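You operate a simulated robot arm through the tools that you are given. There is no shell and no other tool. Be economical: measure what you need, move in short steps, check, and stop when the job is done.

Carry out the task below with a simulated robot arm. There is one attempt and no reset: what you move stays moved.

Task
Set the fixture up for the job sheet's mesh and test it.
Fine: the job sheet by the worm rack; worm in and clamped, slider on its mark, former in the worm, no shims.

It is judged by the outcome, as a careful person would: the job done as asked, and still so three seconds after it is handed in. It fails if anything else is knocked over, pushed out of place, dropped, spilled or broken. Flat cloth is picked up by pressing the open fingertips on it (5 to 10 N) and closing them slowly along it; thin cloth reads only 2 to 8 mm in the jaws.

Robot
A 6-joint arm with a two-finger parallel gripper, fixed in place. Base frame: the origin is at the foot of the arm, x ahead of it, y to its left, z up; the work surface is at about z = 864. Lengths are in mm, angles in rad, forces in N, time in s.
With the tool pointing down near the work surface it reaches from about 360 to 760 mm from the base axis. Its first joint turns from -1.152 to 1.152 rad. Payload 2.45 kg.
The TCP is the grasp point between the finger pads, 24 mm short of the fingertips. In the tool frame z runs along the fingers and y along their closing line. Largest opening 68 mm; finger width 17, thickness 10; the body of the gripper, 40 by 70 mm, starts 41 mm behind the TCP.
Orientation is told as [roll, pitch, yaw] about the base's x, y, z axes, in that order, counted from this pose: with the fingers straight down and closing along the base's y, the tool's x points along the base's -x, its y along +y and its z along -z.

Tools
- The arm moves only by the tool move_arm. Its argument "plan" is a list of rows, each a list of 6 numbers: the shift along the tool's x, y, z in mm, then the turn, a rotation vector about the tool's x, y, z in rad. In form: [[x, y, z, wx, wy, wz], ...]. A call has 1 to 12 rows; each row is the pose to reach, as a shift and turn from the pose commanded when the call began, along the tool's axes at that moment. "grip" is the closure, from 0 (fully open) to 1 (shut), set as the call begins (left out, the last holds). Rows are played at 5 a second. More than 50 mm and 0.15 rad between two rows, or a gripper value outside its range, and nothing of the call is played. A pose out of reach is approached as far as the arm can. The call stops where the force on the tool passes 40 N (or 10 N more than at its start, if that is more) or the arm is blocked; 0.2 s more then pass. The fingers move at their own pace (about 108 mm/s each) and stop on an object; they squeeze with about 29 N. The grip force told is the motor's: it shows also when the fingers shut on nothing. Time passes only in rows, and 0.2 s behind the last, so rows that repeat a pose let the fingers close. The reply holds the time, the measured pose of the TCP, the force on the tool along the base axes, the opening and the grip force, in the units named above and with some noise, with the torque about the TCP (base axes, N m) and any sound that the robot's microphone picked up.
- Cameras (640 x 400 px; columns grow to the right, rows downward): "scene" is fixed at [172.4, 415.6, 1474]; the picture's right is [-0.74, -0.68, 0.00], its down [-0.43, 0.47, -0.77] and it looks along [0.52, -0.57, -0.64] (base axes); focal length 308 px, centre (320, 200). "wrist" rides on the gripper at [84, 11, -75] in the tool frame; the picture's right is [-0.13, 0.99, 0.00], its down [-0.60, -0.08, -0.79] and it looks along [-0.79, -0.10, 0.61] (tool axes); focal length 251 px, centre (320, 200). There is no depth. A picture from a camera that has moved, and an enlarged one, comes with that camera's place and axes in the base frame and with its lens. The place of the scene camera against the robot may be out by one fixed shift of up to 25 mm in any direction.
- grab_frame(camera): a new picture of that camera. It takes no simulated time.
- enlarge(camera, box): a new picture of the part [left, top, right, bottom] of that camera's present view, enlarged. It takes no simulated time.
- sign_off(): hands the job in; it is judged then, once.

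Go step by step. Nothing tells you positions but the pictures and the camera data: compare them with the known pose of the tool, close in by small moves and look again before you grip or let go. The budget is 120 turns and 64 pictures, counting those below and the enlarged ones. Unless the task says otherwise, let go and move clear before handing in, and close with one line.

The tools are called after "Call:" by a JSON object that holds its "api" and its "payload". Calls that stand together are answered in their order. move_arm: Moves the arm, as the interface text tells. Its arguments: {"type":"object","properties":{"plan":{"type":"array"},"grip":{"type":"number"}},"required":["plan"]} The other tools are called the same way: grab_frame (camera) takes a picture; enlarge (camera, box) takes an enlarged picture of a part of a camera's view; sign_off () hands the job in.

At the start:

```text
t: 0.0
position: [493.0, 90.1, 1224.9]
ee_rot: [0.0, -0.001, 0.0]
ft_force: [-0.8, -0.1, -0.7]
moment: [0.01, 0.03, 0.0]
gripper_width: 67.9
grip_force: 0.0
```

scene: 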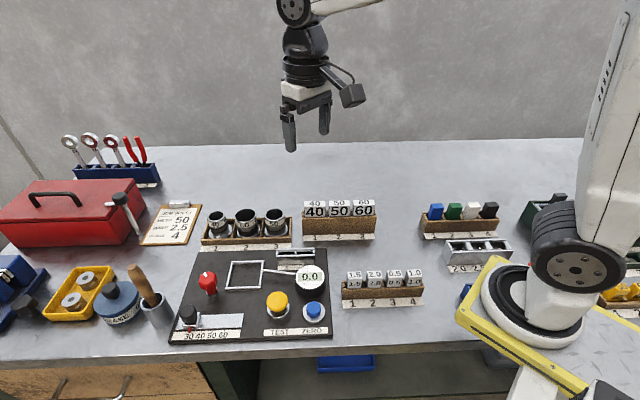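
wrist: 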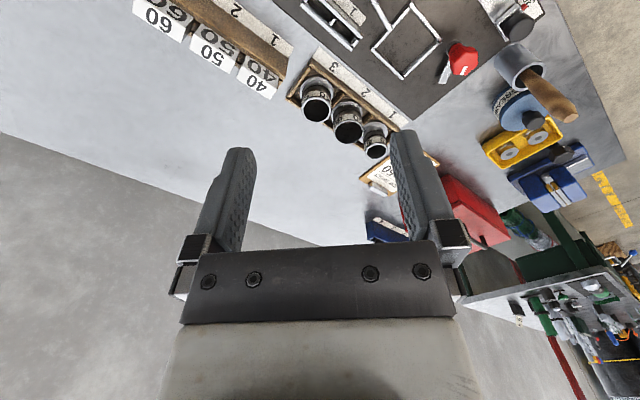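

I see a fixture plate with red knob, a dial, yellow TEST and blue ZERO buttons, a slider, and racks of parts. I'll enlarge the views to read the job sheet and labels.

Call:
{"api": "enlarge", "payload": {"camera": "scene", "box": [130, 190, 290, 290]}}

Call:
{"api": "enlarge", "payload": {"camera": "scene", "box": [165, 240, 345, 350]}}

Call:
{"api": "enlarge", "payload": {"camera": "scene", "box": [290, 190, 530, 340]}}

```text
4.00 times, centred on (210, 240) of scene
camera zoom: at [172.4, 415.6, 1474.0], right [-0.74, -0.68, 0.0], down [-0.43, 0.47, -0.77], along [0.52, -0.57, -0.64], focal length 1234 px, centre (760, 40)
```

zoom: 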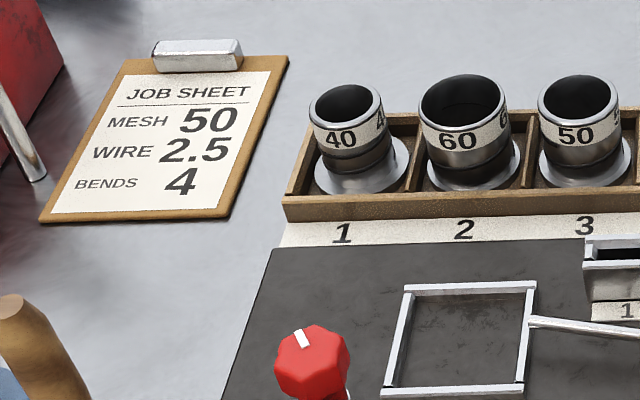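

```text
3.56 times, centred on (255, 295) of scene
camera zoom: at [172.4, 415.6, 1474.0], right [-0.74, -0.68, 0.0], down [-0.43, 0.47, -0.77], along [0.52, -0.57, -0.64], focal length 1096 px, centre (551, -138)
```

zoom: 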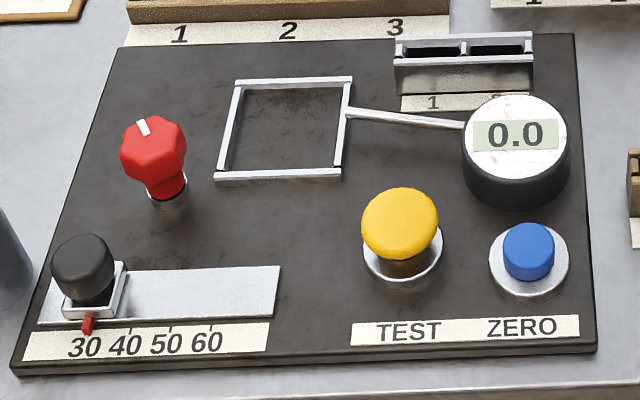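

```text
2.67 times, centred on (410, 265) of scene
camera zoom: at [172.4, 415.6, 1474.0], right [-0.74, -0.68, 0.0], down [-0.43, 0.47, -0.77], along [0.52, -0.57, -0.64], focal length 822 px, centre (80, 27)
```

zoom: 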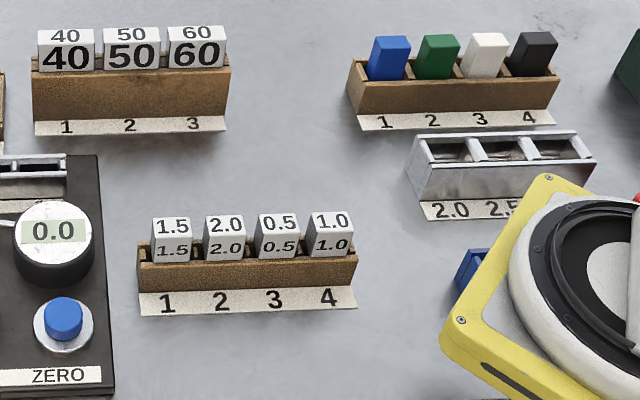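

The job sheet says mesh 50, so I need worm "50" at rack slot 3, a former marked 50, and the slider on 50. I'll turn the tool to line up with the racks (about 0.745 rad yaw) and look with the wrist camera.

Call:
{"api": "move_arm", "payload": {"plan": [[19, -28, 19, 0, 0, -0.149], [37, -56, 38, 0, 0, -0.298], [56, -84, 57, 0, 0, -0.447], [74, -112, 76, 0, 0, -0.596], [93, -140, 95, 0, 0, -0.745], [93, -140, 95, 0, 0, -0.745]], "grip": 0}}

Call:
{"api": "grab_frame", "payload": {"camera": "wrist"}}

```text
t: 1.4
position: [399.2, -49.6, 1130.3]
ee_rot: [0.0, -0.003, 0.747]
ft_force: [0.4, -0.3, 0.2]
moment: [-0.01, 0.01, 0.01]
gripper_width: 67.9
grip_force: 0.2
```

```text
58 pictures are left
camera wrist: at [330.1, -98.5, 1204.8], right [-0.58, 0.82, 0.0], down [0.5, 0.35, 0.79], along [0.65, 0.46, -0.61], focal length 251 px, centre (320, 200)
```

wrist: 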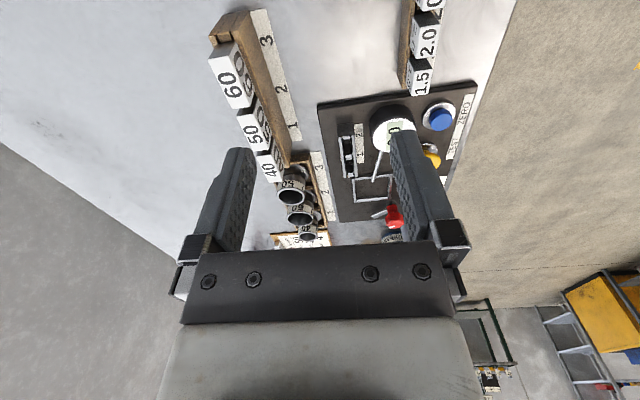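

The aligned view shows the racks end-on. I'll zoom in on the formers, cups and fixture.

Call:
{"api": "enlarge", "payload": {"camera": "wrist", "box": [200, 0, 360, 100]}}

Call:
{"api": "enlarge", "payload": {"camera": "wrist", "box": [220, 80, 480, 250]}}

```text
4.00 times, centred on (280, 50) of wrist
camera zoom: at [330.1, -98.5, 1204.8], right [-0.58, 0.82, 0.0], down [0.5, 0.35, 0.79], along [0.65, 0.46, -0.61], focal length 1006 px, centre (480, 800)
```

zoom: 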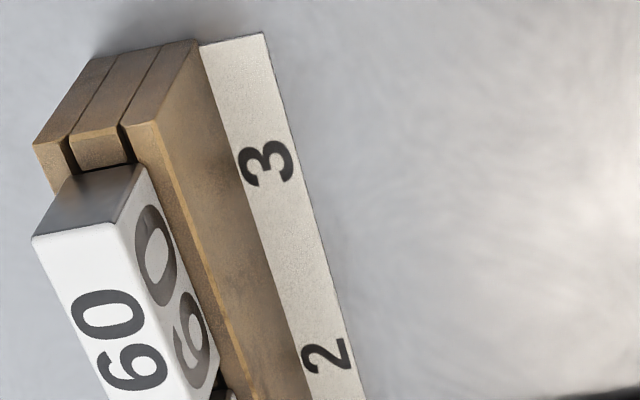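

```text
2.35 times, centred on (350, 165) of wrist
camera zoom: at [330.1, -98.5, 1204.8], right [-0.58, 0.82, 0.0], down [0.5, 0.35, 0.79], along [0.65, 0.46, -0.61], focal length 592 px, centre (249, 282)
```

zoom: 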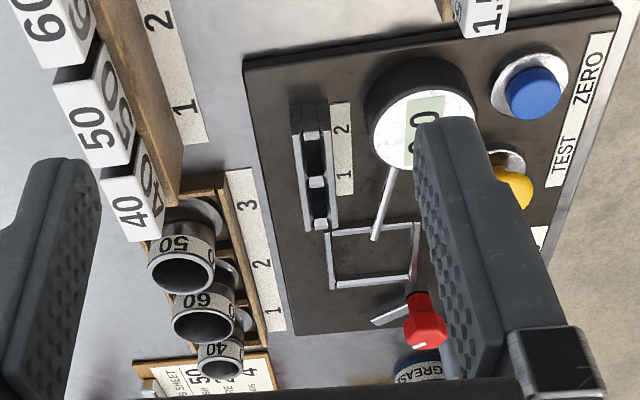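

The rectangular blocks marked 40/50/60 look like the formers, and the cups are the worms. I'll move closer to worm 50 to pin down its position.

Call:
{"api": "move_arm", "payload": {"plan": [[-36, -17, 24, 0, 0, 0], [-72, -34, 48, 0, 0, 0], [-109, -51, 72, 0, 0, 0], [-145, -68, 96, 0, 0, 0], [-181, -85, 120, 0, 0, 0], [-181, -85, 120, 0, 0, 0]]}}

Call:
{"api": "grab_frame", "payload": {"camera": "wrist"}}

```text
t: 2.8
position: [592.2, 11.4, 1011.9]
ee_rot: [0.0, 0.001, 0.745]
ft_force: [-0.2, 0.7, -0.1]
moment: [-0.01, 0.01, 0.01]
gripper_width: 68.2
grip_force: 0.1
```

```text
55 pictures are left
camera wrist: at [522.8, -36.3, 1086.5], right [-0.58, 0.82, 0.0], down [0.5, 0.35, 0.79], along [0.65, 0.46, -0.61], focal length 251 px, centre (320, 200)
```

wrist: 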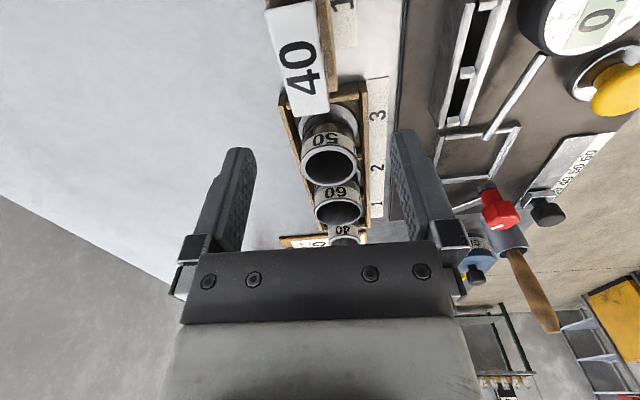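

Worm 50's rim triangulates to about (639, 57, 935), and the former tops are near z 960. I'll hover over the worm at a smaller yaw so the camera stays off the formers, then check.

Call:
{"api": "move_arm", "payload": {"plan": [[-16, 0, 3, 0, 0, 0.136], [-33, 1, 6, 0, 0, 0.272], [-49, 1, 9, 0, 0, 0.408], [-65, 2, 12, 0, 0, 0.545], [-65, 2, 12, 0, 0, 0.545]]}}

Call:
{"api": "grab_frame", "payload": {"camera": "wrist"}}

Call:
{"api": "grab_frame", "payload": {"camera": "scene"}}

```text
t: 4.0
position: [638.2, 56.6, 997.9]
ee_rot: [0.001, -0.001, 0.198]
ft_force: [0.9, 0.3, 0.8]
moment: [0.02, -0.03, 0.0]
gripper_width: 68.1
grip_force: 0.1
```

```text
54 pictures are left
camera wrist: at [553.8, 51.3, 1073.5], right [-0.07, 1.0, 0.0], down [0.61, 0.04, 0.79], along [0.79, 0.05, -0.61], focal length 251 px, centre (320, 200)
```

wrist: 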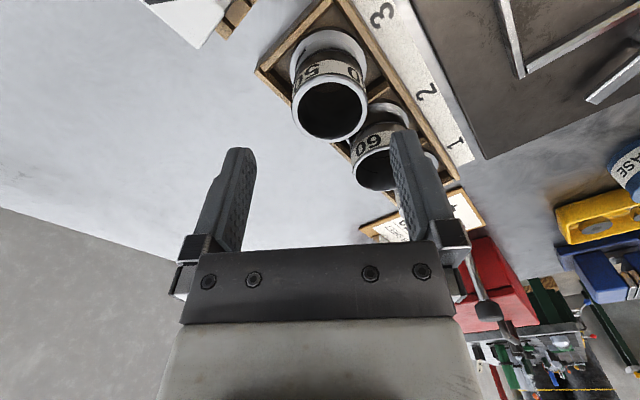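

```text
53 pictures are left
```

scene: 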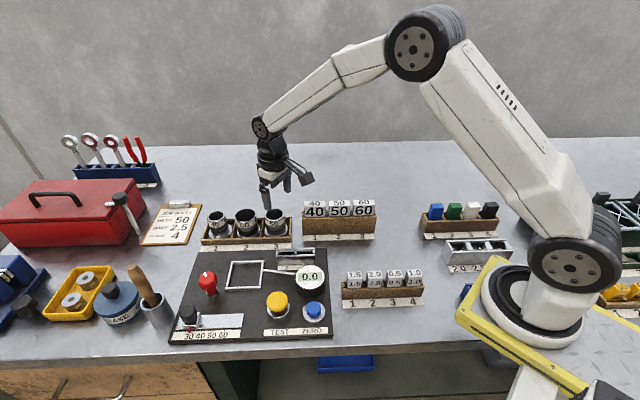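

Refined, worm 50's rim is near (649, 65, 920). I'll move to that spot, descend to just above the rim and check.

Call:
{"api": "move_arm", "payload": {"plan": [[-12.5, 6.2, 0, 0, 0, 0], [-12.5, 6.2, 25, 0, 0, 0], [-12.5, 6.2, 45, 0, 0, 0], [-12.5, 6.2, 45, 0, 0, 0]]}}

Call:
{"api": "grab_frame", "payload": {"camera": "wrist"}}

```text
t: 5.0
position: [648.4, 66.4, 954.0]
ee_rot: [0.0, -0.003, 0.2]
ft_force: [-0.9, 0.8, 0.1]
moment: [-0.01, 0.02, 0.01]
gripper_width: 68.2
grip_force: 0.0
```

```text
52 pictures are left
camera wrist: at [564.3, 60.1, 1029.2], right [-0.07, 1.0, 0.0], down [0.61, 0.04, 0.79], along [0.79, 0.06, -0.61], focal length 251 px, centre (320, 200)
```

wrist: 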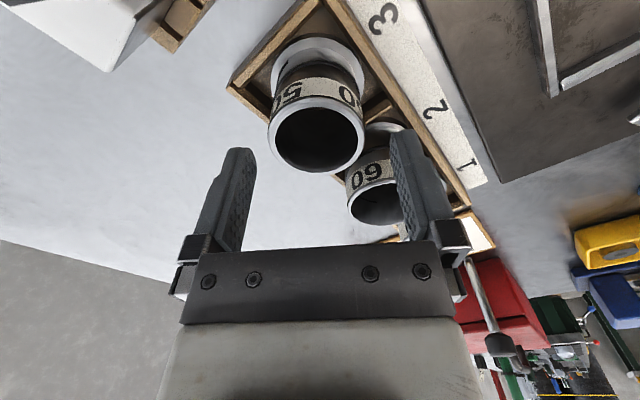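

The worm is centred at (648, 65) with its rim at z 920. I'll descend and grip it.

Call:
{"api": "move_arm", "payload": {"plan": [[0, -0.5, 15, 0, 0, 0], [0, -0.5, 28, 0, 0, 0], [0, -0.5, 37, 0, 0, 0], [0, -0.5, 37, 0, 0, 0]]}}

Call:
{"api": "move_arm", "payload": {"plan": [[0, 0, 0, 0, 0, 0], [0, 0, 0, 0, 0, 0], [0, 0, 0, 0, 0, 0]], "grip": 1}}

Call:
{"api": "grab_frame", "payload": {"camera": "wrist"}}

```text
t: 6.0
position: [649.4, 64.6, 917.4]
ee_rot: [0.0, -0.002, 0.2]
ft_force: [0.7, 0.5, -0.9]
moment: [0.02, 0.04, -0.01]
gripper_width: 67.8
grip_force: 0.0
```

```text
t: 6.8
position: [650.1, 63.8, 917.1]
ee_rot: [0.0, 0.001, 0.199]
ft_force: [1.4, -0.8, -0.2]
moment: [-0.14, -0.04, 0.04]
gripper_width: 50.9
grip_force: 29.2
```

```text
51 pictures are left
camera wrist: at [565.2, 58.8, 992.3], right [-0.07, 1.0, 0.0], down [0.61, 0.04, 0.79], along [0.79, 0.06, -0.61], focal length 251 px, centre (320, 200)
```

wrist: 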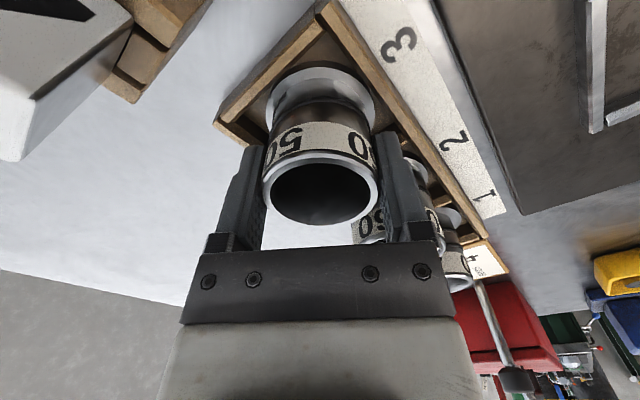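

The worm is gripped at 51 mm. I'll lift it clear and carry it to near the fixture's square, then look.

Call:
{"api": "move_arm", "payload": {"plan": [[0, 0, -10, 0, 0, 0], [0, 0, -30, 0, 0, 0], [0, 0, -60, 0, 0, 0], [0, 0, -90, 0, 0, 0], [20, 42, -90, 0, 0, 0], [39, 84, -90, 0, 0, 0], [58, 126, -90, 0, 0, 0], [78, 168, -90, 0, 0, 0], [78, 168, -90, 0, 0, 0]]}}

Call:
{"api": "grab_frame", "payload": {"camera": "wrist"}}

Call:
{"api": "enlarge", "payload": {"camera": "scene", "box": [165, 180, 405, 350]}}

```text
t: 8.8
position: [537.2, 213.1, 1006.7]
ee_rot: [0.0, 0.0, 0.198]
ft_force: [-0.2, -0.3, -4.3]
moment: [-0.01, 0.03, 0.0]
gripper_width: 50.6
grip_force: 28.2
```

```text
50 pictures are left
camera wrist: at [452.1, 206.8, 1081.6], right [-0.07, 1.0, 0.0], down [0.61, 0.04, 0.79], along [0.79, 0.06, -0.61], focal length 251 px, centre (320, 200)
```

wrist: 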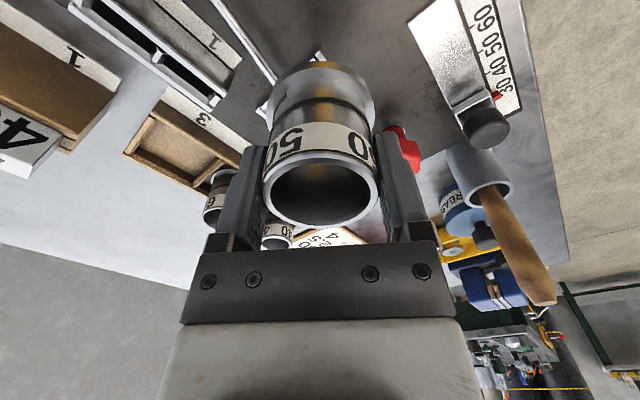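

```text
2.35 times, centred on (285, 265) of scene
camera zoom: at [172.4, 415.7, 1474.0], right [-0.74, -0.68, 0.0], down [-0.43, 0.47, -0.77], along [0.52, -0.57, -0.64], focal length 726 px, centre (402, 47)
```

zoom: 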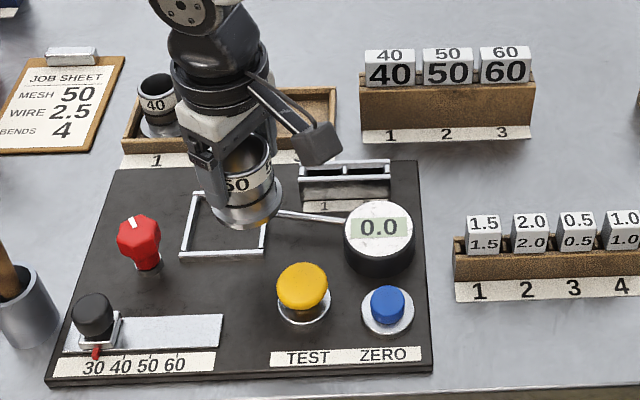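

The held worm hides the square from the wrist camera. I'll shift sideways so the square shows to the left of the worm and I can measure it.

Call:
{"api": "move_arm", "payload": {"plan": [[-8, 41, 0, 0, 0, 0], [-16, 82, 0, 0, 0, 0], [-25, 122, 0, 0, 0, 0], [-25, 122, 0, 0, 0, 0]]}}

Call:
{"api": "grab_frame", "payload": {"camera": "wrist"}}

Call:
{"api": "enlarge", "payload": {"camera": "wrist", "box": [100, 0, 340, 150]}}

```text
t: 9.8
position: [539.2, 337.2, 1007.5]
ee_rot: [0.0, 0.0, 0.199]
ft_force: [-0.1, 0.0, -4.3]
moment: [-0.02, 0.03, 0.0]
gripper_width: 50.6
grip_force: 29.1
```

```text
48 pictures are left
camera wrist: at [454.4, 331.7, 1082.2], right [-0.07, 1.0, 0.0], down [0.61, 0.04, 0.79], along [0.79, 0.06, -0.61], focal length 251 px, centre (320, 200)
```

wrist: 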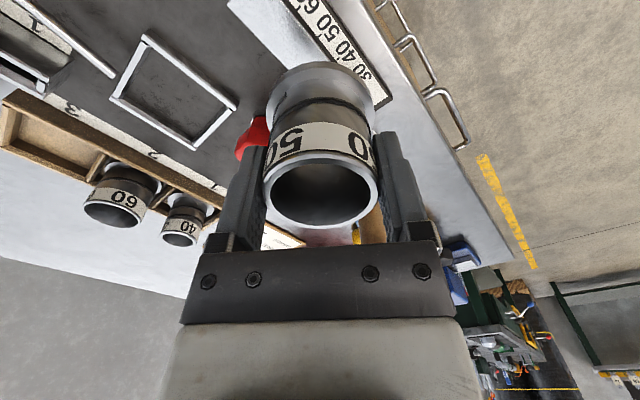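

```text
2.67 times, centred on (220, 75) of wrist
camera zoom: at [454.4, 331.7, 1082.2], right [-0.07, 1.0, 0.0], down [0.61, 0.04, 0.79], along [0.79, 0.06, -0.61], focal length 670 px, centre (587, 533)
```

zoom: 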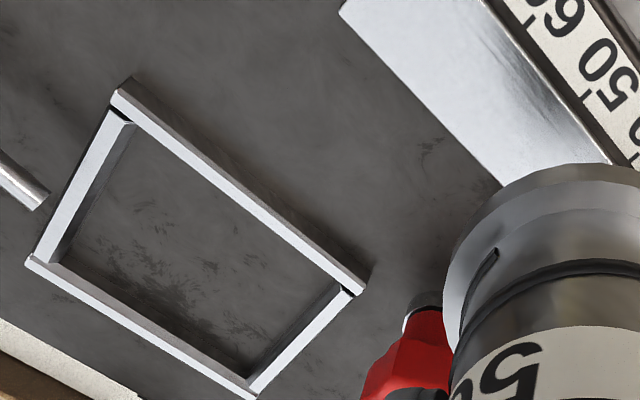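

From this view the square's centre is about (587, 213), sides at 45°, though this depends on the frame's height. I'll view it from the other side to triangulate the height.

Call:
{"api": "move_arm", "payload": {"plan": [[9, -46, 0, 0, 0, 0], [18, -92, 0, 0, 0, 0], [28, -138, 0, 0, 0, 0], [37, -184, 0, 0, 0, 0], [46, -230, 0, 0, 0, 0], [46, -230, 0, 0, 0, 0]]}}

Call:
{"api": "enlarge", "payload": {"camera": "wrist", "box": [340, 0, 580, 150]}}

```text
t: 11.2
position: [537.4, 104.7, 1007.7]
ee_rot: [0.001, 0.0, 0.199]
ft_force: [0.4, -0.7, -4.1]
moment: [-0.01, 0.01, 0.0]
gripper_width: 50.9
grip_force: 29.3
```

```text
2.67 times, centred on (460, 75) of wrist
camera zoom: at [453.6, 97.9, 1082.3], right [-0.07, 1.0, 0.0], down [0.61, 0.04, 0.79], along [0.79, 0.06, -0.61], focal length 670 px, centre (-53, 533)
```

zoom: 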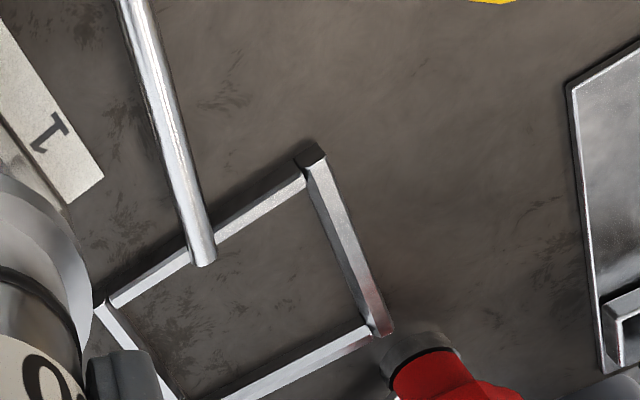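

The frame top is at z about 877.5 with its centre at about (589, 212), and the gauge rod tip is just outside it. I'll move above the square and partly descend.

Call:
{"api": "move_arm", "payload": {"plan": [[-24, 32, 0, 0, 0, 0], [-48, 63, 0, 0, 0, 0], [-71.8, 94.9, 0, 0, 0, 0], [-71.8, 94.9, 25, 0, 0, 0], [-71.8, 94.9, 50, 0, 0, 0], [-71.8, 94.9, 60, 0, 0, 0], [-71.8, 94.9, 60, 0, 0, 0]]}}

Call:
{"api": "enlarge", "payload": {"camera": "scene", "box": [185, 220, 345, 320]}}

Call:
{"api": "grab_frame", "payload": {"camera": "wrist"}}

```text
t: 12.8
position: [591.5, 210.9, 947.8]
ee_rot: [-0.001, 0.0, 0.201]
ft_force: [0.4, -0.2, -3.6]
moment: [0.0, 0.02, -0.02]
gripper_width: 50.7
grip_force: 29.2
```

```text
4.00 times, centred on (265, 270) of scene
camera zoom: at [172.4, 415.7, 1474.0], right [-0.74, -0.68, 0.0], down [-0.43, 0.47, -0.77], along [0.52, -0.57, -0.64], focal length 1234 px, centre (540, -80)
```

zoom: 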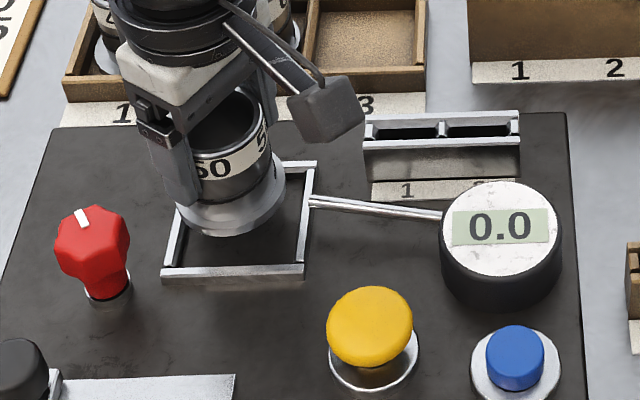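

```text
44 pictures are left
camera wrist: at [507.1, 204.9, 1023.6], right [-0.07, 1.0, 0.0], down [0.61, 0.04, 0.79], along [0.79, 0.06, -0.61], focal length 251 px, centre (320, 200)
```

wrist: 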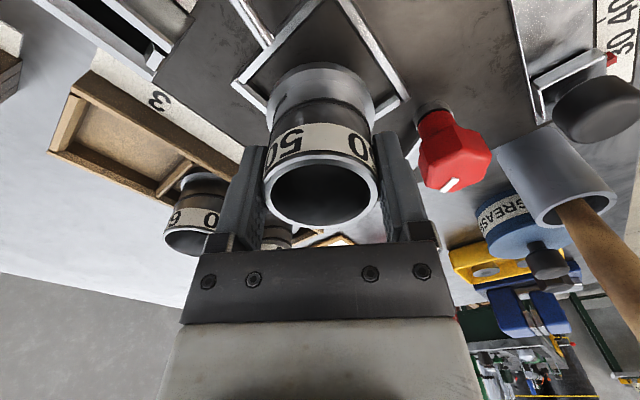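

Aligned within a few mm. I'll correct slightly and lower to just above the frame, then re-check.

Call:
{"api": "move_arm", "payload": {"plan": [[2.4, 1.3, 0, 0, 0, 0], [2.4, 1.3, 8, 0, 0, 0], [2.4, 1.3, 14, 0, 0, 0], [2.4, 1.3, 14, 0, 0, 0]]}}

Call:
{"api": "enlarge", "payload": {"camera": "scene", "box": [210, 240, 290, 290]}}

Call:
{"api": "enlarge", "payload": {"camera": "wrist", "box": [210, 0, 430, 137]}}

```text
t: 13.8
position: [589.9, 212.5, 934.9]
ee_rot: [0.001, -0.002, 0.201]
ft_force: [-5.0, -1.0, 7.8]
moment: [0.14, 0.01, -0.02]
gripper_width: 50.4
grip_force: 29.3
```

```text
8.00 times, centred on (250, 265) of scene
camera zoom: at [172.1, 415.5, 1474.1], right [-0.74, -0.68, 0.0], down [-0.43, 0.47, -0.77], along [0.52, -0.57, -0.64], focal length 2467 px, centre (880, -320)
```

zoom: 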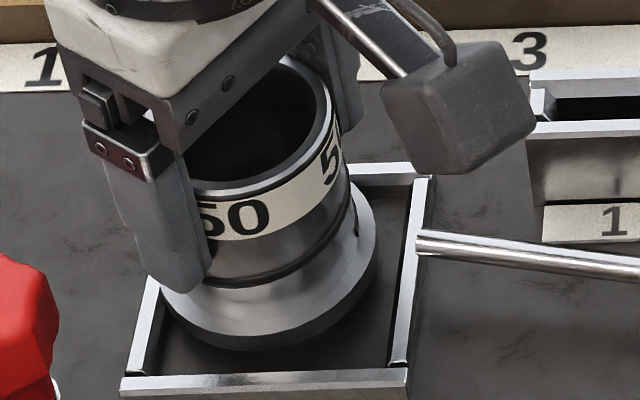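

```text
2.91 times, centred on (320, 68) of wrist
camera zoom: at [505.4, 206.2, 1009.2], right [-0.07, 1.0, 0.0], down [0.61, 0.04, 0.79], along [0.79, 0.06, -0.61], focal length 731 px, centre (320, 582)
```

zoom: 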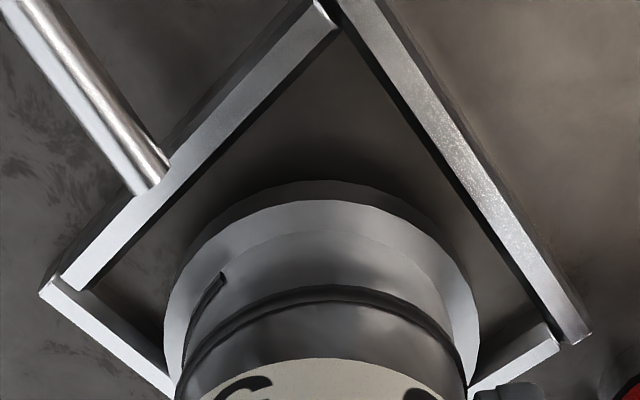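

The force reading shows the flange touched the frame's far bars, and the worm sits about 5–6 mm too far in +x. I'll raise a bit, shift back and re-check.

Call:
{"api": "move_arm", "payload": {"plan": [[0, 0, -4, 0, 0, 0], [0, 0, -8, 0, 0, 0], [5.5, 1, -8, 0, 0, 0], [5.5, 1, -8, 0, 0, 0]]}}

Call:
{"api": "enlarge", "payload": {"camera": "wrist", "box": [200, 0, 440, 240]}}

Call:
{"api": "enlarge", "payload": {"camera": "scene", "box": [210, 240, 290, 290]}}

```text
t: 14.8
position: [582.8, 211.3, 942.0]
ee_rot: [0.001, -0.001, 0.2]
ft_force: [0.6, -0.7, -4.1]
moment: [-0.01, -0.03, 0.01]
gripper_width: 50.7
grip_force: 29.3
```

```text
1.67 times, centred on (320, 120) of wrist
camera zoom: at [499.0, 205.7, 1016.5], right [-0.07, 1.0, 0.0], down [0.61, 0.04, 0.79], along [0.79, 0.06, -0.61], focal length 419 px, centre (320, 333)
```

zoom: 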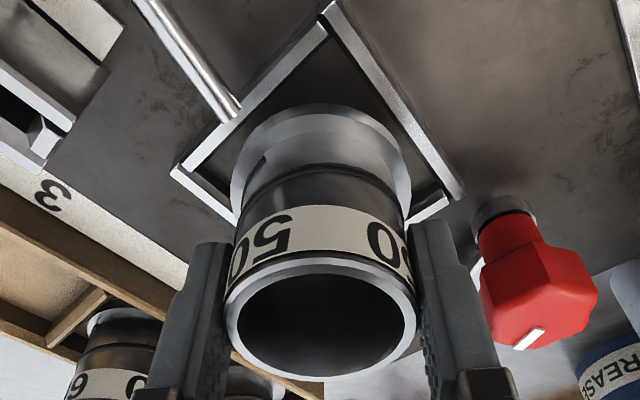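

```text
8.00 times, centred on (250, 265) of scene
camera zoom: at [172.4, 415.7, 1474.0], right [-0.74, -0.68, 0.0], down [-0.43, 0.47, -0.77], along [0.52, -0.57, -0.64], focal length 2467 px, centre (880, -320)
```

zoom: 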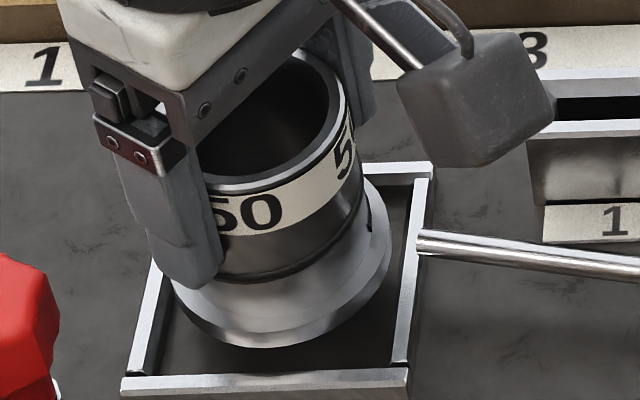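

Now the flange and frame centres agree within about 1 mm. I'll lower slowly.

Call:
{"api": "move_arm", "payload": {"plan": [[0, 0, 4, 0, 0, 0], [0, 0, 7, 0, 0, 0], [0, 0, 9, 0, 0, 0], [0, 0, 11, 0, 0, 0], [0, 0, 11, 0, 0, 0]]}}

```text
t: 16.0
position: [584.8, 212.3, 930.4]
ee_rot: [0.001, 0.0, 0.199]
ft_force: [0.2, -0.2, -4.3]
moment: [-0.02, 0.04, 0.01]
gripper_width: 50.8
grip_force: 29.7
```

Call:
{"api": "move_arm", "payload": {"plan": [[0, 0, 2, 0, 0, 0], [0, 0, 4, 0, 0, 0], [0, 0, 5, 0, 0, 0], [0, 0, 5, 0, 0, 0]]}}

Call:
{"api": "enlarge", "payload": {"camera": "scene", "box": [210, 240, 290, 290]}}

```text
t: 17.0
position: [584.4, 211.4, 925.4]
ee_rot: [0.001, -0.002, 0.202]
ft_force: [-2.1, -2.6, 4.7]
moment: [-0.38, 0.24, -0.07]
gripper_width: 50.8
grip_force: 29.5
```

```text
8.00 times, centred on (250, 265) of scene
camera zoom: at [172.2, 415.5, 1474.1], right [-0.74, -0.68, 0.0], down [-0.43, 0.47, -0.77], along [0.52, -0.57, -0.64], focal length 2467 px, centre (880, -320)
```

zoom: 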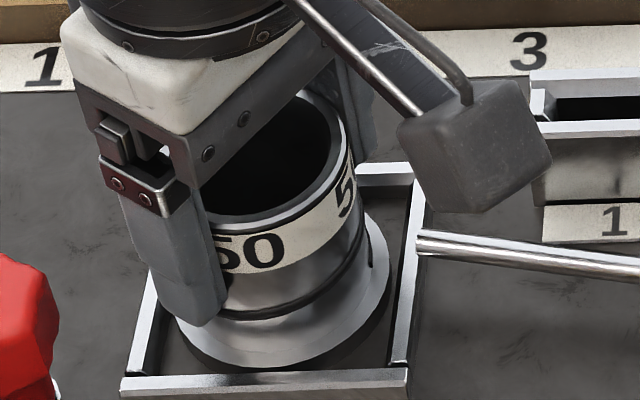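

Call:
{"api": "move_arm", "payload": {"plan": [[0.5, -0.5, 1, 0, 0, 0], [0.5, -0.5, 2, 0, 0, 0], [0.5, -0.5, 2, 0, 0, 0]]}}

Call:
{"api": "enlarge", "payload": {"camera": "wrist", "box": [200, 0, 440, 150]}}

```text
t: 17.8
position: [585.6, 213.1, 925.2]
ee_rot: [0.001, -0.005, 0.202]
ft_force: [-0.8, 3.1, 19.6]
moment: [-0.41, 0.06, 0.06]
gripper_width: 50.6
grip_force: 29.3
```

```text
2.67 times, centred on (320, 75) of wrist
camera zoom: at [499.9, 206.6, 999.5], right [-0.07, 1.0, 0.0], down [0.6, 0.04, 0.8], along [0.79, 0.06, -0.6], focal length 670 px, centre (320, 533)
```

zoom: 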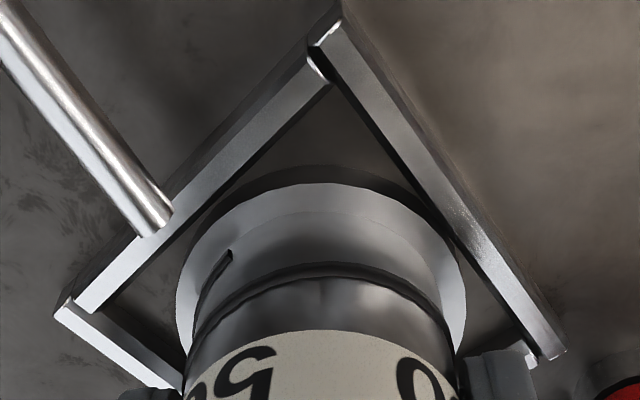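

It's seated with firm contact inside the frame. I'll ease off, let go and rise.

Call:
{"api": "move_arm", "payload": {"plan": [[0, 0, -1.5, 0, 0, 0], [0, 0, -1.5, 0, 0, 0]]}}

Call:
{"api": "move_arm", "payload": {"plan": [[0, 0, 0, 0, 0, 0], [0, 0, 0, 0, 0, 0], [0, 0, -20, 0, 0, 0], [0, 0, -50, 0, 0, 0], [0, 0, -80, 0, 0, 0], [40, 0, -100, 0, 0, 0], [40, 0, -100, 0, 0, 0]], "grip": 0}}

Call:
{"api": "grab_frame", "payload": {"camera": "wrist"}}

Call:
{"api": "enlarge", "payload": {"camera": "scene", "box": [175, 230, 335, 330]}}

```text
t: 18.4
position: [584.2, 212.4, 924.6]
ee_rot: [0.0, -0.002, 0.201]
ft_force: [5.6, 3.1, 11.0]
moment: [-0.04, -0.67, 0.12]
gripper_width: 50.7
grip_force: 29.0
```

```text
t: 20.0
position: [542.9, 203.6, 1022.3]
ee_rot: [0.0, 0.0, 0.201]
ft_force: [1.1, 0.0, 0.2]
moment: [0.04, 0.0, 0.01]
gripper_width: 68.1
grip_force: 0.1
```

```text
37 pictures are left
camera wrist: at [458.4, 197.9, 1098.0], right [-0.07, 1.0, 0.0], down [0.61, 0.04, 0.79], along [0.79, 0.06, -0.61], focal length 251 px, centre (320, 200)
```

wrist: 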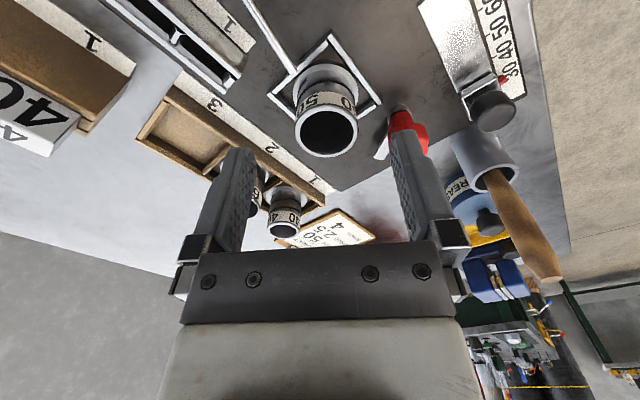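

```text
4.00 times, centred on (255, 280) of scene
camera zoom: at [172.3, 415.6, 1474.0], right [-0.74, -0.68, 0.0], down [-0.43, 0.47, -0.77], along [0.52, -0.57, -0.64], focal length 1234 px, centre (580, -120)
```

zoom: 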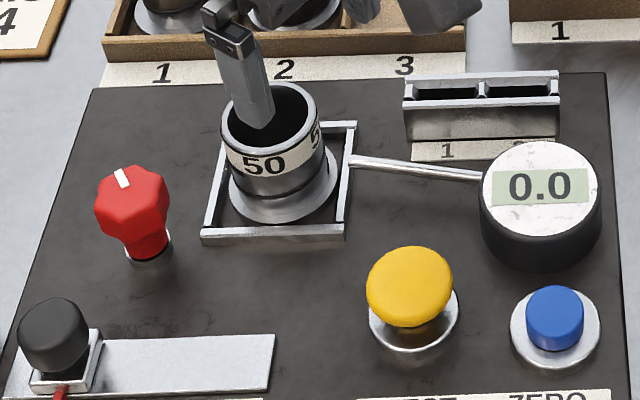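

The worm sits inside the frame. Next I'll look closely at the red clamp knob and its dog, plus the slider.

Call:
{"api": "enlarge", "payload": {"camera": "wrist", "box": [360, 0, 560, 160]}}

Call:
{"api": "enlarge", "payload": {"camera": "scene", "box": [170, 255, 250, 345]}}

```text
2.50 times, centred on (460, 80) of wrist
camera zoom: at [458.4, 197.9, 1098.0], right [-0.07, 1.0, 0.0], down [0.61, 0.04, 0.79], along [0.79, 0.06, -0.61], focal length 629 px, centre (-30, 500)
```

zoom: 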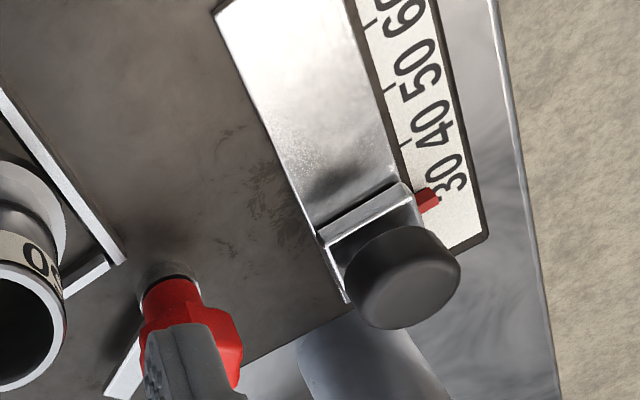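

```text
4.44 times, centred on (210, 300) of scene
camera zoom: at [172.3, 415.6, 1474.0], right [-0.74, -0.68, 0.0], down [-0.43, 0.47, -0.77], along [0.52, -0.57, -0.64], focal length 1371 px, centre (809, -244)
```

zoom: 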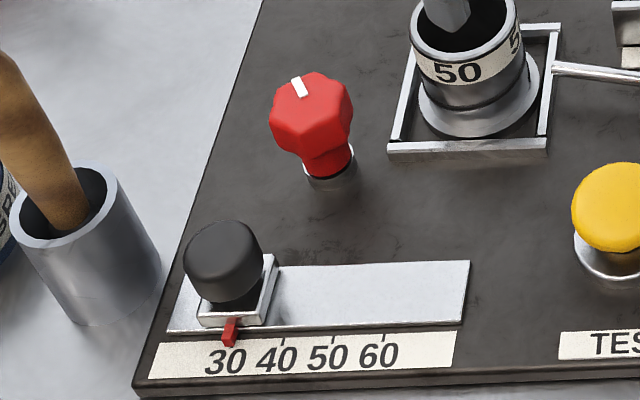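

The clamp dog points to the back, so a clockwise quarter turn of the red knob (at about (600, 286)) should swing it over the flange. I'll move above the knob with yaw 0.9, leaving room for a −90° turn.

Call:
{"api": "move_arm", "payload": {"plan": [[-14.5, 14, 0, 0, 0, -0.14], [-29, 28, 0, 0, 0, -0.28], [-43.5, 42, 0, 0, 0, -0.42], [-58, 56, 0, 0, 0, -0.56], [-72.4, 70.4, 0, 0, 0, -0.7], [-72.4, 70.4, 30, 0, 0, -0.7], [-72.4, 70.4, 30, 0, 0, -0.7]]}}

Call:
{"api": "grab_frame", "payload": {"camera": "wrist"}}

```text
t: 21.6
position: [601.1, 287.2, 993.6]
ee_rot: [0.0, -0.001, 0.9]
ft_force: [-0.4, 0.6, 0.9]
moment: [-0.03, 0.02, -0.02]
gripper_width: 68.1
grip_force: 0.0
```

```text
33 pictures are left
camera wrist: at [540.0, 228.2, 1069.2], right [-0.7, 0.72, 0.0], down [0.44, 0.42, 0.79], along [0.57, 0.55, -0.61], focal length 251 px, centre (320, 200)
```

wrist: 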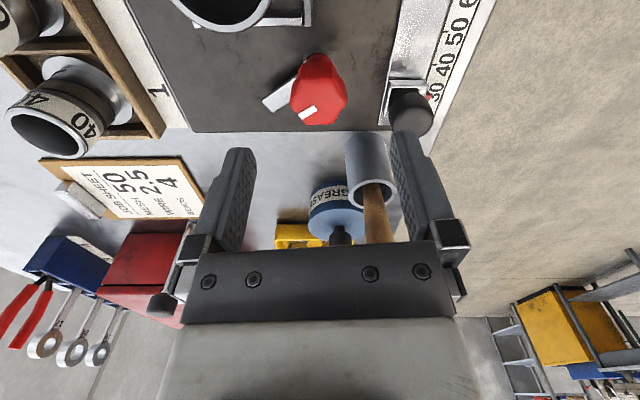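

The knob is centred below the gripper at about (599, 285). I'll descend over the cap and close on it.

Call:
{"api": "move_arm", "payload": {"plan": [[0, 0, 25, 0, 0, 0], [0, 0, 50, 0, 0, 0], [0, 0, 65, 0, 0, 0], [0, 0, 78, 0, 0, 0], [0, 0, 78, 0, 0, 0]]}}

Call:
{"api": "grab_frame", "payload": {"camera": "wrist"}}

```text
t: 22.8
position: [602.7, 287.3, 916.7]
ee_rot: [0.001, -0.003, 0.901]
ft_force: [0.6, -0.1, -0.7]
moment: [-0.01, -0.02, -0.02]
gripper_width: 67.8
grip_force: 0.1
```

```text
32 pictures are left
camera wrist: at [541.2, 228.0, 991.2], right [-0.7, 0.72, 0.0], down [0.44, 0.42, 0.79], along [0.57, 0.55, -0.61], focal length 251 px, centre (320, 200)
```

wrist: 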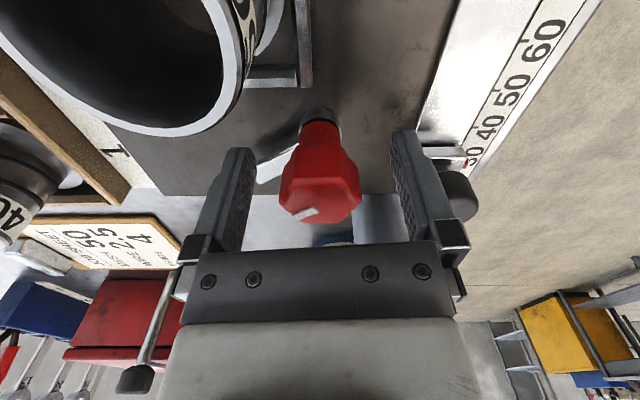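

The knob is centred between the fingers. I'll close on it.

Call:
{"api": "move_arm", "payload": {"plan": [[0, 0, 0, 0, 0, 0], [0, 0, 0, 0, 0, 0], [0, 0, 0, 0, 0, 0]], "grip": 1}}

Call:
{"api": "move_arm", "payload": {"plan": [[0, 0, 0, 0, 0, 0.12], [0, 0, 0, 0, 0, 0.24], [0, 0, 0, 0, 0, 0.36], [0, 0, 0, 0, 0, 0.48], [0, 0, 0, 0, 0, 0.6], [0, 0, 0, 0, 0, 0.72], [0, 0, 0, 0, 0, 0.72]]}}

Call:
{"api": "grab_frame", "payload": {"camera": "wrist"}}

```text
t: 23.6
position: [602.7, 286.3, 916.3]
ee_rot: [0.0, -0.001, 0.899]
ft_force: [3.0, -1.7, -2.1]
moment: [0.07, -0.14, -0.07]
gripper_width: 33.3
grip_force: 44.9
```

```text
t: 25.2
position: [602.2, 288.0, 916.3]
ee_rot: [0.001, 0.0, 0.178]
ft_force: [4.0, 9.4, -8.6]
moment: [0.13, -0.78, -0.01]
gripper_width: 33.3
grip_force: 44.8
```

```text
31 pictures are left
camera wrist: at [516.7, 284.0, 991.2], right [-0.05, 1.0, 0.0], down [0.61, 0.03, 0.79], along [0.79, 0.04, -0.61], focal length 251 px, centre (320, 200)
```

wrist: 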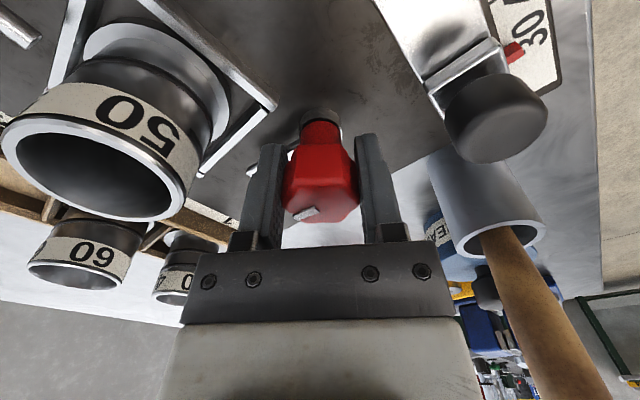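

The knob turns with the gripper. I'll continue to the full quarter turn.

Call:
{"api": "move_arm", "payload": {"plan": [[0, 0.5, 0, 0, 0, 0.12], [0, 0.5, 0, 0, 0, 0.24], [0, 0.5, 0, 0, 0, 0.36], [0, 0.5, 0, 0, 0, 0.48], [0, 0.5, 0, 0, 0, 0.6], [0, 0.5, 0, 0, 0, 0.72], [0, 0.5, 0, 0, 0, 0.85], [0, 0.5, 0, 0, 0, 0.85]]}}

Call:
{"api": "grab_frame", "payload": {"camera": "wrist"}}

```text
t: 27.0
position: [602.6, 288.7, 917.1]
ee_rot: [0.004, -0.001, -0.67]
ft_force: [11.4, 33.4, -14.0]
moment: [0.21, 0.14, 0.11]
gripper_width: 33.2
grip_force: 44.8
```

```text
30 pictures are left
camera wrist: at [542.5, 350.8, 991.4], right [0.72, 0.7, 0.01], down [0.42, -0.44, 0.79], along [0.55, -0.57, -0.61], focal length 251 px, centre (320, 200)
```

wrist: 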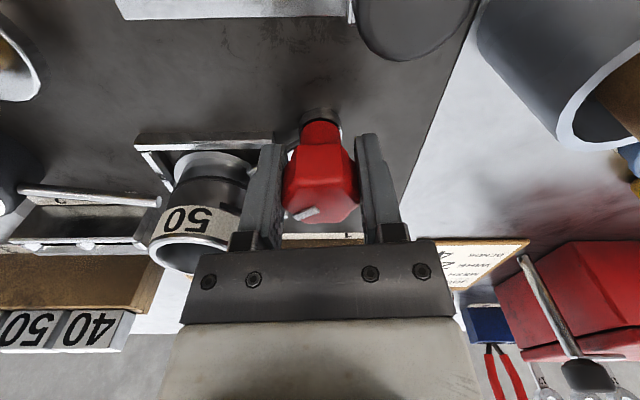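

The quarter turn is done, with side load building. I'll release, rise and inspect the clamp.

Call:
{"api": "move_arm", "payload": {"plan": [[0, 0, 0, 0, 0, 0], [0, 0, 0, 0, 0, 0], [0, 0, -25, 0, 0, 0], [0, 0, -60, 0, 0, 0], [0, 0, -100, 0, 0, 0], [0, 0, -100, 0, 0, 0]], "grip": 0}}

Call:
{"api": "grab_frame", "payload": {"camera": "wrist"}}

Call:
{"api": "enlarge", "payload": {"camera": "scene", "box": [165, 240, 345, 350]}}

```text
t: 28.4
position: [599.2, 285.5, 1016.7]
ee_rot: [0.0, 0.0, -0.67]
ft_force: [0.3, -0.2, 0.6]
moment: [0.01, 0.02, 0.03]
gripper_width: 68.0
grip_force: 0.0
```

```text
29 pictures are left
camera wrist: at [540.7, 347.4, 1091.1], right [0.72, 0.7, 0.0], down [0.42, -0.44, 0.79], along [0.55, -0.57, -0.61], focal length 251 px, centre (320, 200)
```

wrist: 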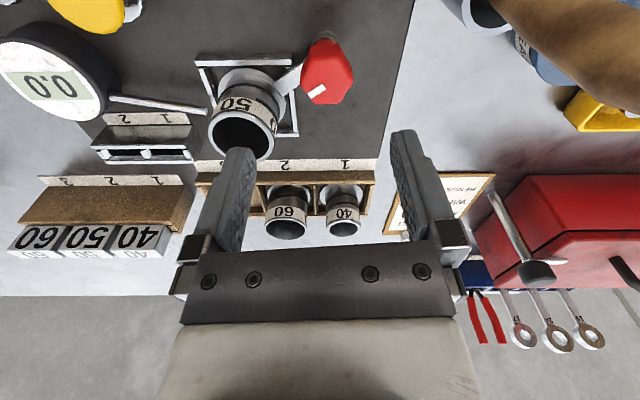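

```text
3.56 times, centred on (255, 295) of scene
camera zoom: at [172.4, 415.6, 1474.0], right [-0.74, -0.68, 0.0], down [-0.43, 0.47, -0.77], along [0.52, -0.57, -0.64], focal length 1096 px, centre (551, -138)
```

zoom: 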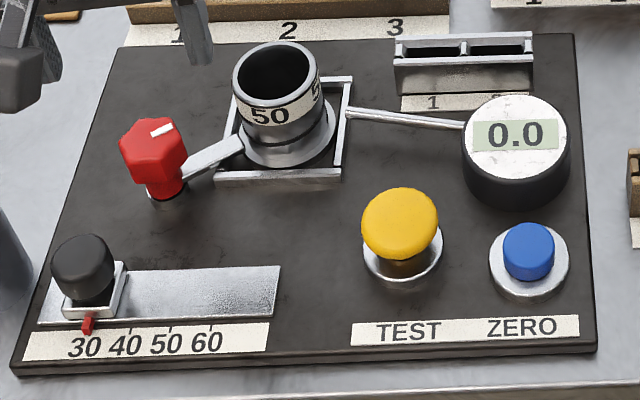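

The clamp arm now reaches the worm. I'll zoom in on how it bears on the flange.

Call:
{"api": "enlarge", "payload": {"camera": "scene", "box": [195, 240, 275, 305]}}

Call:
{"api": "enlarge", "payload": {"camera": "wrist", "box": [180, 30, 370, 160]}}

```text
6.15 times, centred on (235, 272) of scene
camera zoom: at [172.4, 415.6, 1474.0], right [-0.74, -0.68, 0.0], down [-0.43, 0.47, -0.77], along [0.52, -0.57, -0.64], focal length 1898 px, centre (843, -246)
```

zoom: 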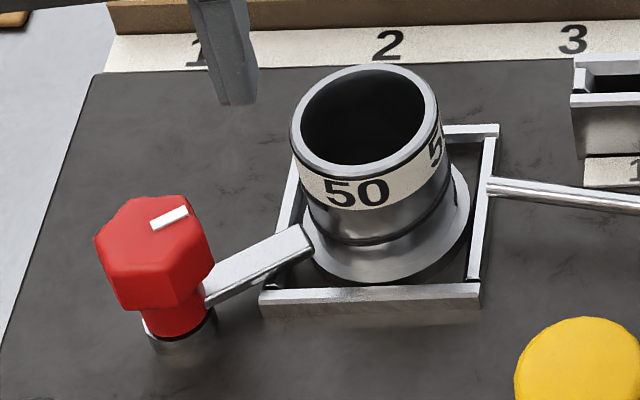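

```text
3.08 times, centred on (275, 95) of wrist
camera zoom: at [540.7, 347.4, 1091.1], right [0.72, 0.7, 0.0], down [0.42, -0.44, 0.79], along [0.55, -0.57, -0.61], focal length 774 px, centre (458, 523)
```

zoom: 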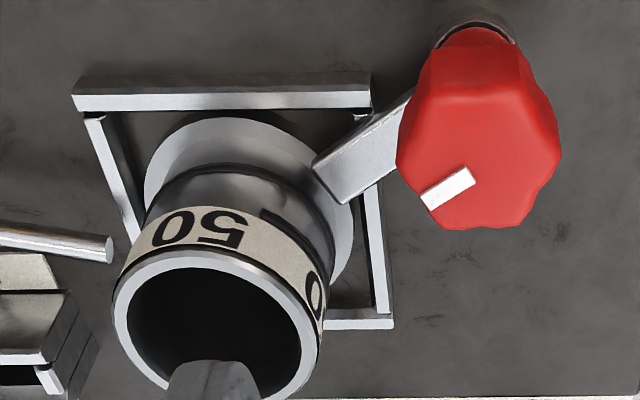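

The dog now lies over the flange and the worm is clamped. Next is the slider: its knob is around (577, 361, top 900). I'll hover there with fingers closing along the slide direction.

Call:
{"api": "move_arm", "payload": {"plan": [[32, 22, 0, 0, 0, 0.06], [64.3, 44.1, 0, 0, 0, 0.115], [64.3, 44.1, 35, 0, 0, 0.115], [64.3, 44.1, 60, 0, 0, 0.115], [64.3, 44.1, 60, 0, 0, 0.115]]}}

Call:
{"api": "grab_frame", "payload": {"camera": "wrist"}}

```text
t: 29.6
position: [577.6, 362.0, 957.3]
ee_rot: [0.0, -0.001, -0.785]
ft_force: [-0.1, -0.7, 0.1]
moment: [0.01, -0.03, 0.02]
gripper_width: 67.9
grip_force: 0.0
```

```text
25 pictures are left
camera wrist: at [525.6, 429.1, 1032.5], right [0.79, 0.61, 0.0], down [0.37, -0.48, 0.79], along [0.48, -0.63, -0.61], focal length 251 px, centre (320, 200)
```

wrist: 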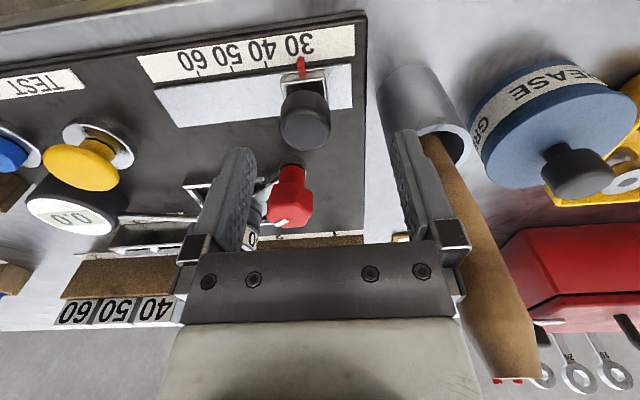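

The mug with the brush is close on the right, so I'll use a partly closed gripper (about 50 mm). I'll recentre on the slider knob and lower to just above it.

Call:
{"api": "move_arm", "payload": {"plan": [[-2.8, -8.5, 0, 0, 0, 0], [-2.8, -8.5, 15, 0, 0, 0], [-2.8, -8.5, 25, 0, 0, 0], [-2.8, -8.5, 25, 0, 0, 0]], "grip": 0.26}}

Call:
{"api": "grab_frame", "payload": {"camera": "wrist"}}

```text
t: 30.6
position: [573.6, 351.7, 931.4]
ee_rot: [0.001, -0.001, -0.786]
ft_force: [-0.2, 0.4, -0.7]
moment: [0.02, 0.0, 0.02]
gripper_width: 50.4
grip_force: 0.0
```

```text
24 pictures are left
camera wrist: at [521.6, 420.9, 1007.1], right [0.79, 0.61, 0.0], down [0.37, -0.48, 0.79], along [0.48, -0.63, -0.61], focal length 251 px, centre (320, 200)
```

wrist: 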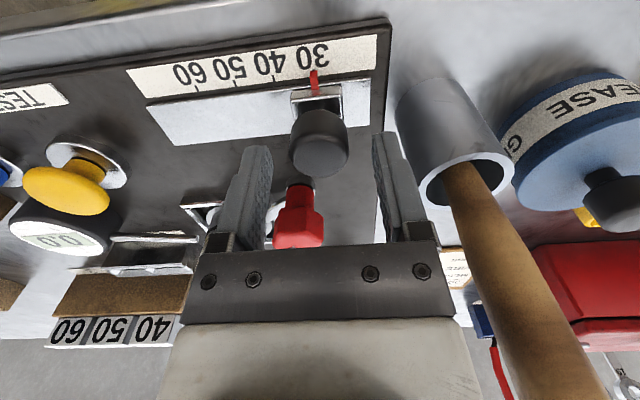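

Call:
{"api": "move_arm", "payload": {"plan": [[-2, 0, 8, 0, 0, 0], [-2, 0, 16, 0, 0, 0], [-2, 0, 22, 0, 0, 0], [-2, 0, 22, 0, 0, 0]]}}

Call:
{"api": "grab_frame", "payload": {"camera": "wrist"}}

```text
t: 31.6
position: [575.6, 351.5, 909.7]
ee_rot: [0.002, 0.0, -0.787]
ft_force: [0.1, 0.5, 0.2]
moment: [-0.02, -0.02, 0.01]
gripper_width: 50.2
grip_force: 0.0
```

```text
23 pictures are left
camera wrist: at [523.3, 419.7, 984.6], right [0.79, 0.61, 0.0], down [0.37, -0.48, 0.79], along [0.48, -0.63, -0.61], focal length 251 px, centre (320, 200)
```

wrist: 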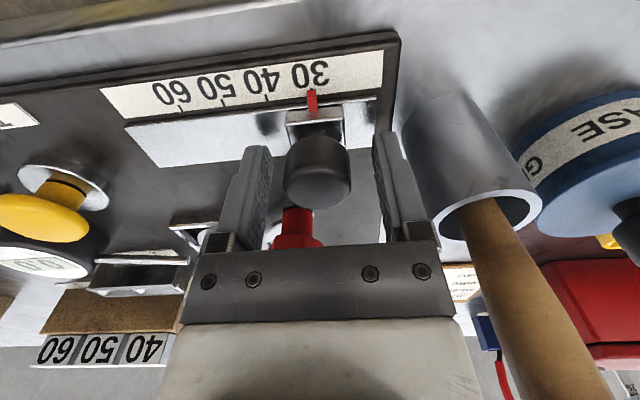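

The knob is between the fingers. I'll close, then slide 40 mm toward the 50 mark and check.

Call:
{"api": "move_arm", "payload": {"plan": [[0, 0, 0, 0, 0, 0], [0, 0, 0, 0, 0, 0], [0, 0, 0, 0, 0, 0]], "grip": 1}}

Call:
{"api": "move_arm", "payload": {"plan": [[0, -7, 0, 0, 0, 0], [0, -14, 0, 0, 0, 0], [0, -21, 0, 0, 0, 0], [0, -28, 0, 0, 0, 0], [0, -35, 0, 0, 0, 0], [0, -40, 0, 0, 0, 0], [0, -40, 0, 0, 0, 0]]}}

Call:
{"api": "enlarge", "payload": {"camera": "wrist", "box": [220, 60, 420, 220]}}

Call:
{"api": "enlarge", "payload": {"camera": "scene", "box": [170, 295, 250, 345]}}

```text
t: 32.4
position: [575.2, 351.3, 909.9]
ee_rot: [-0.002, -0.001, -0.785]
ft_force: [-4.4, -4.7, 2.5]
moment: [-0.19, 0.11, 0.02]
gripper_width: 29.3
grip_force: 43.5
```

```text
t: 34.0
position: [547.7, 324.9, 909.1]
ee_rot: [0.001, -0.001, -0.782]
ft_force: [-4.2, 4.0, -3.2]
moment: [-0.47, -0.37, -0.02]
gripper_width: 29.9
grip_force: 43.5
```

```text
2.50 times, centred on (320, 140) of wrist
camera zoom: at [495.4, 391.8, 984.6], right [0.79, 0.61, 0.0], down [0.37, -0.48, 0.79], along [0.48, -0.63, -0.61], focal length 629 px, centre (320, 350)
```

zoom: 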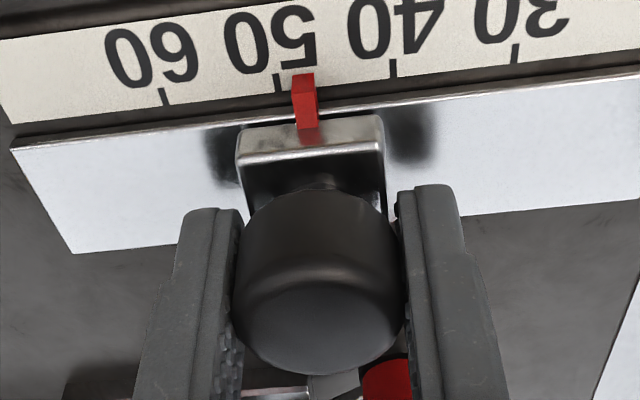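

```text
8.00 times, centred on (210, 320) of scene
camera zoom: at [172.3, 415.8, 1474.0], right [-0.74, -0.68, 0.0], down [-0.43, 0.47, -0.77], along [0.52, -0.57, -0.64], focal length 2467 px, centre (1200, -760)
```

zoom: 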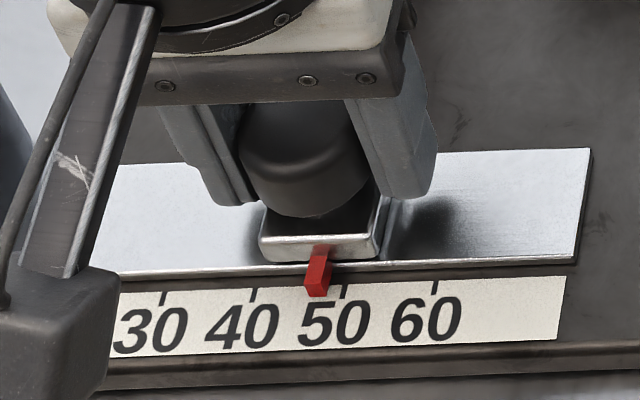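

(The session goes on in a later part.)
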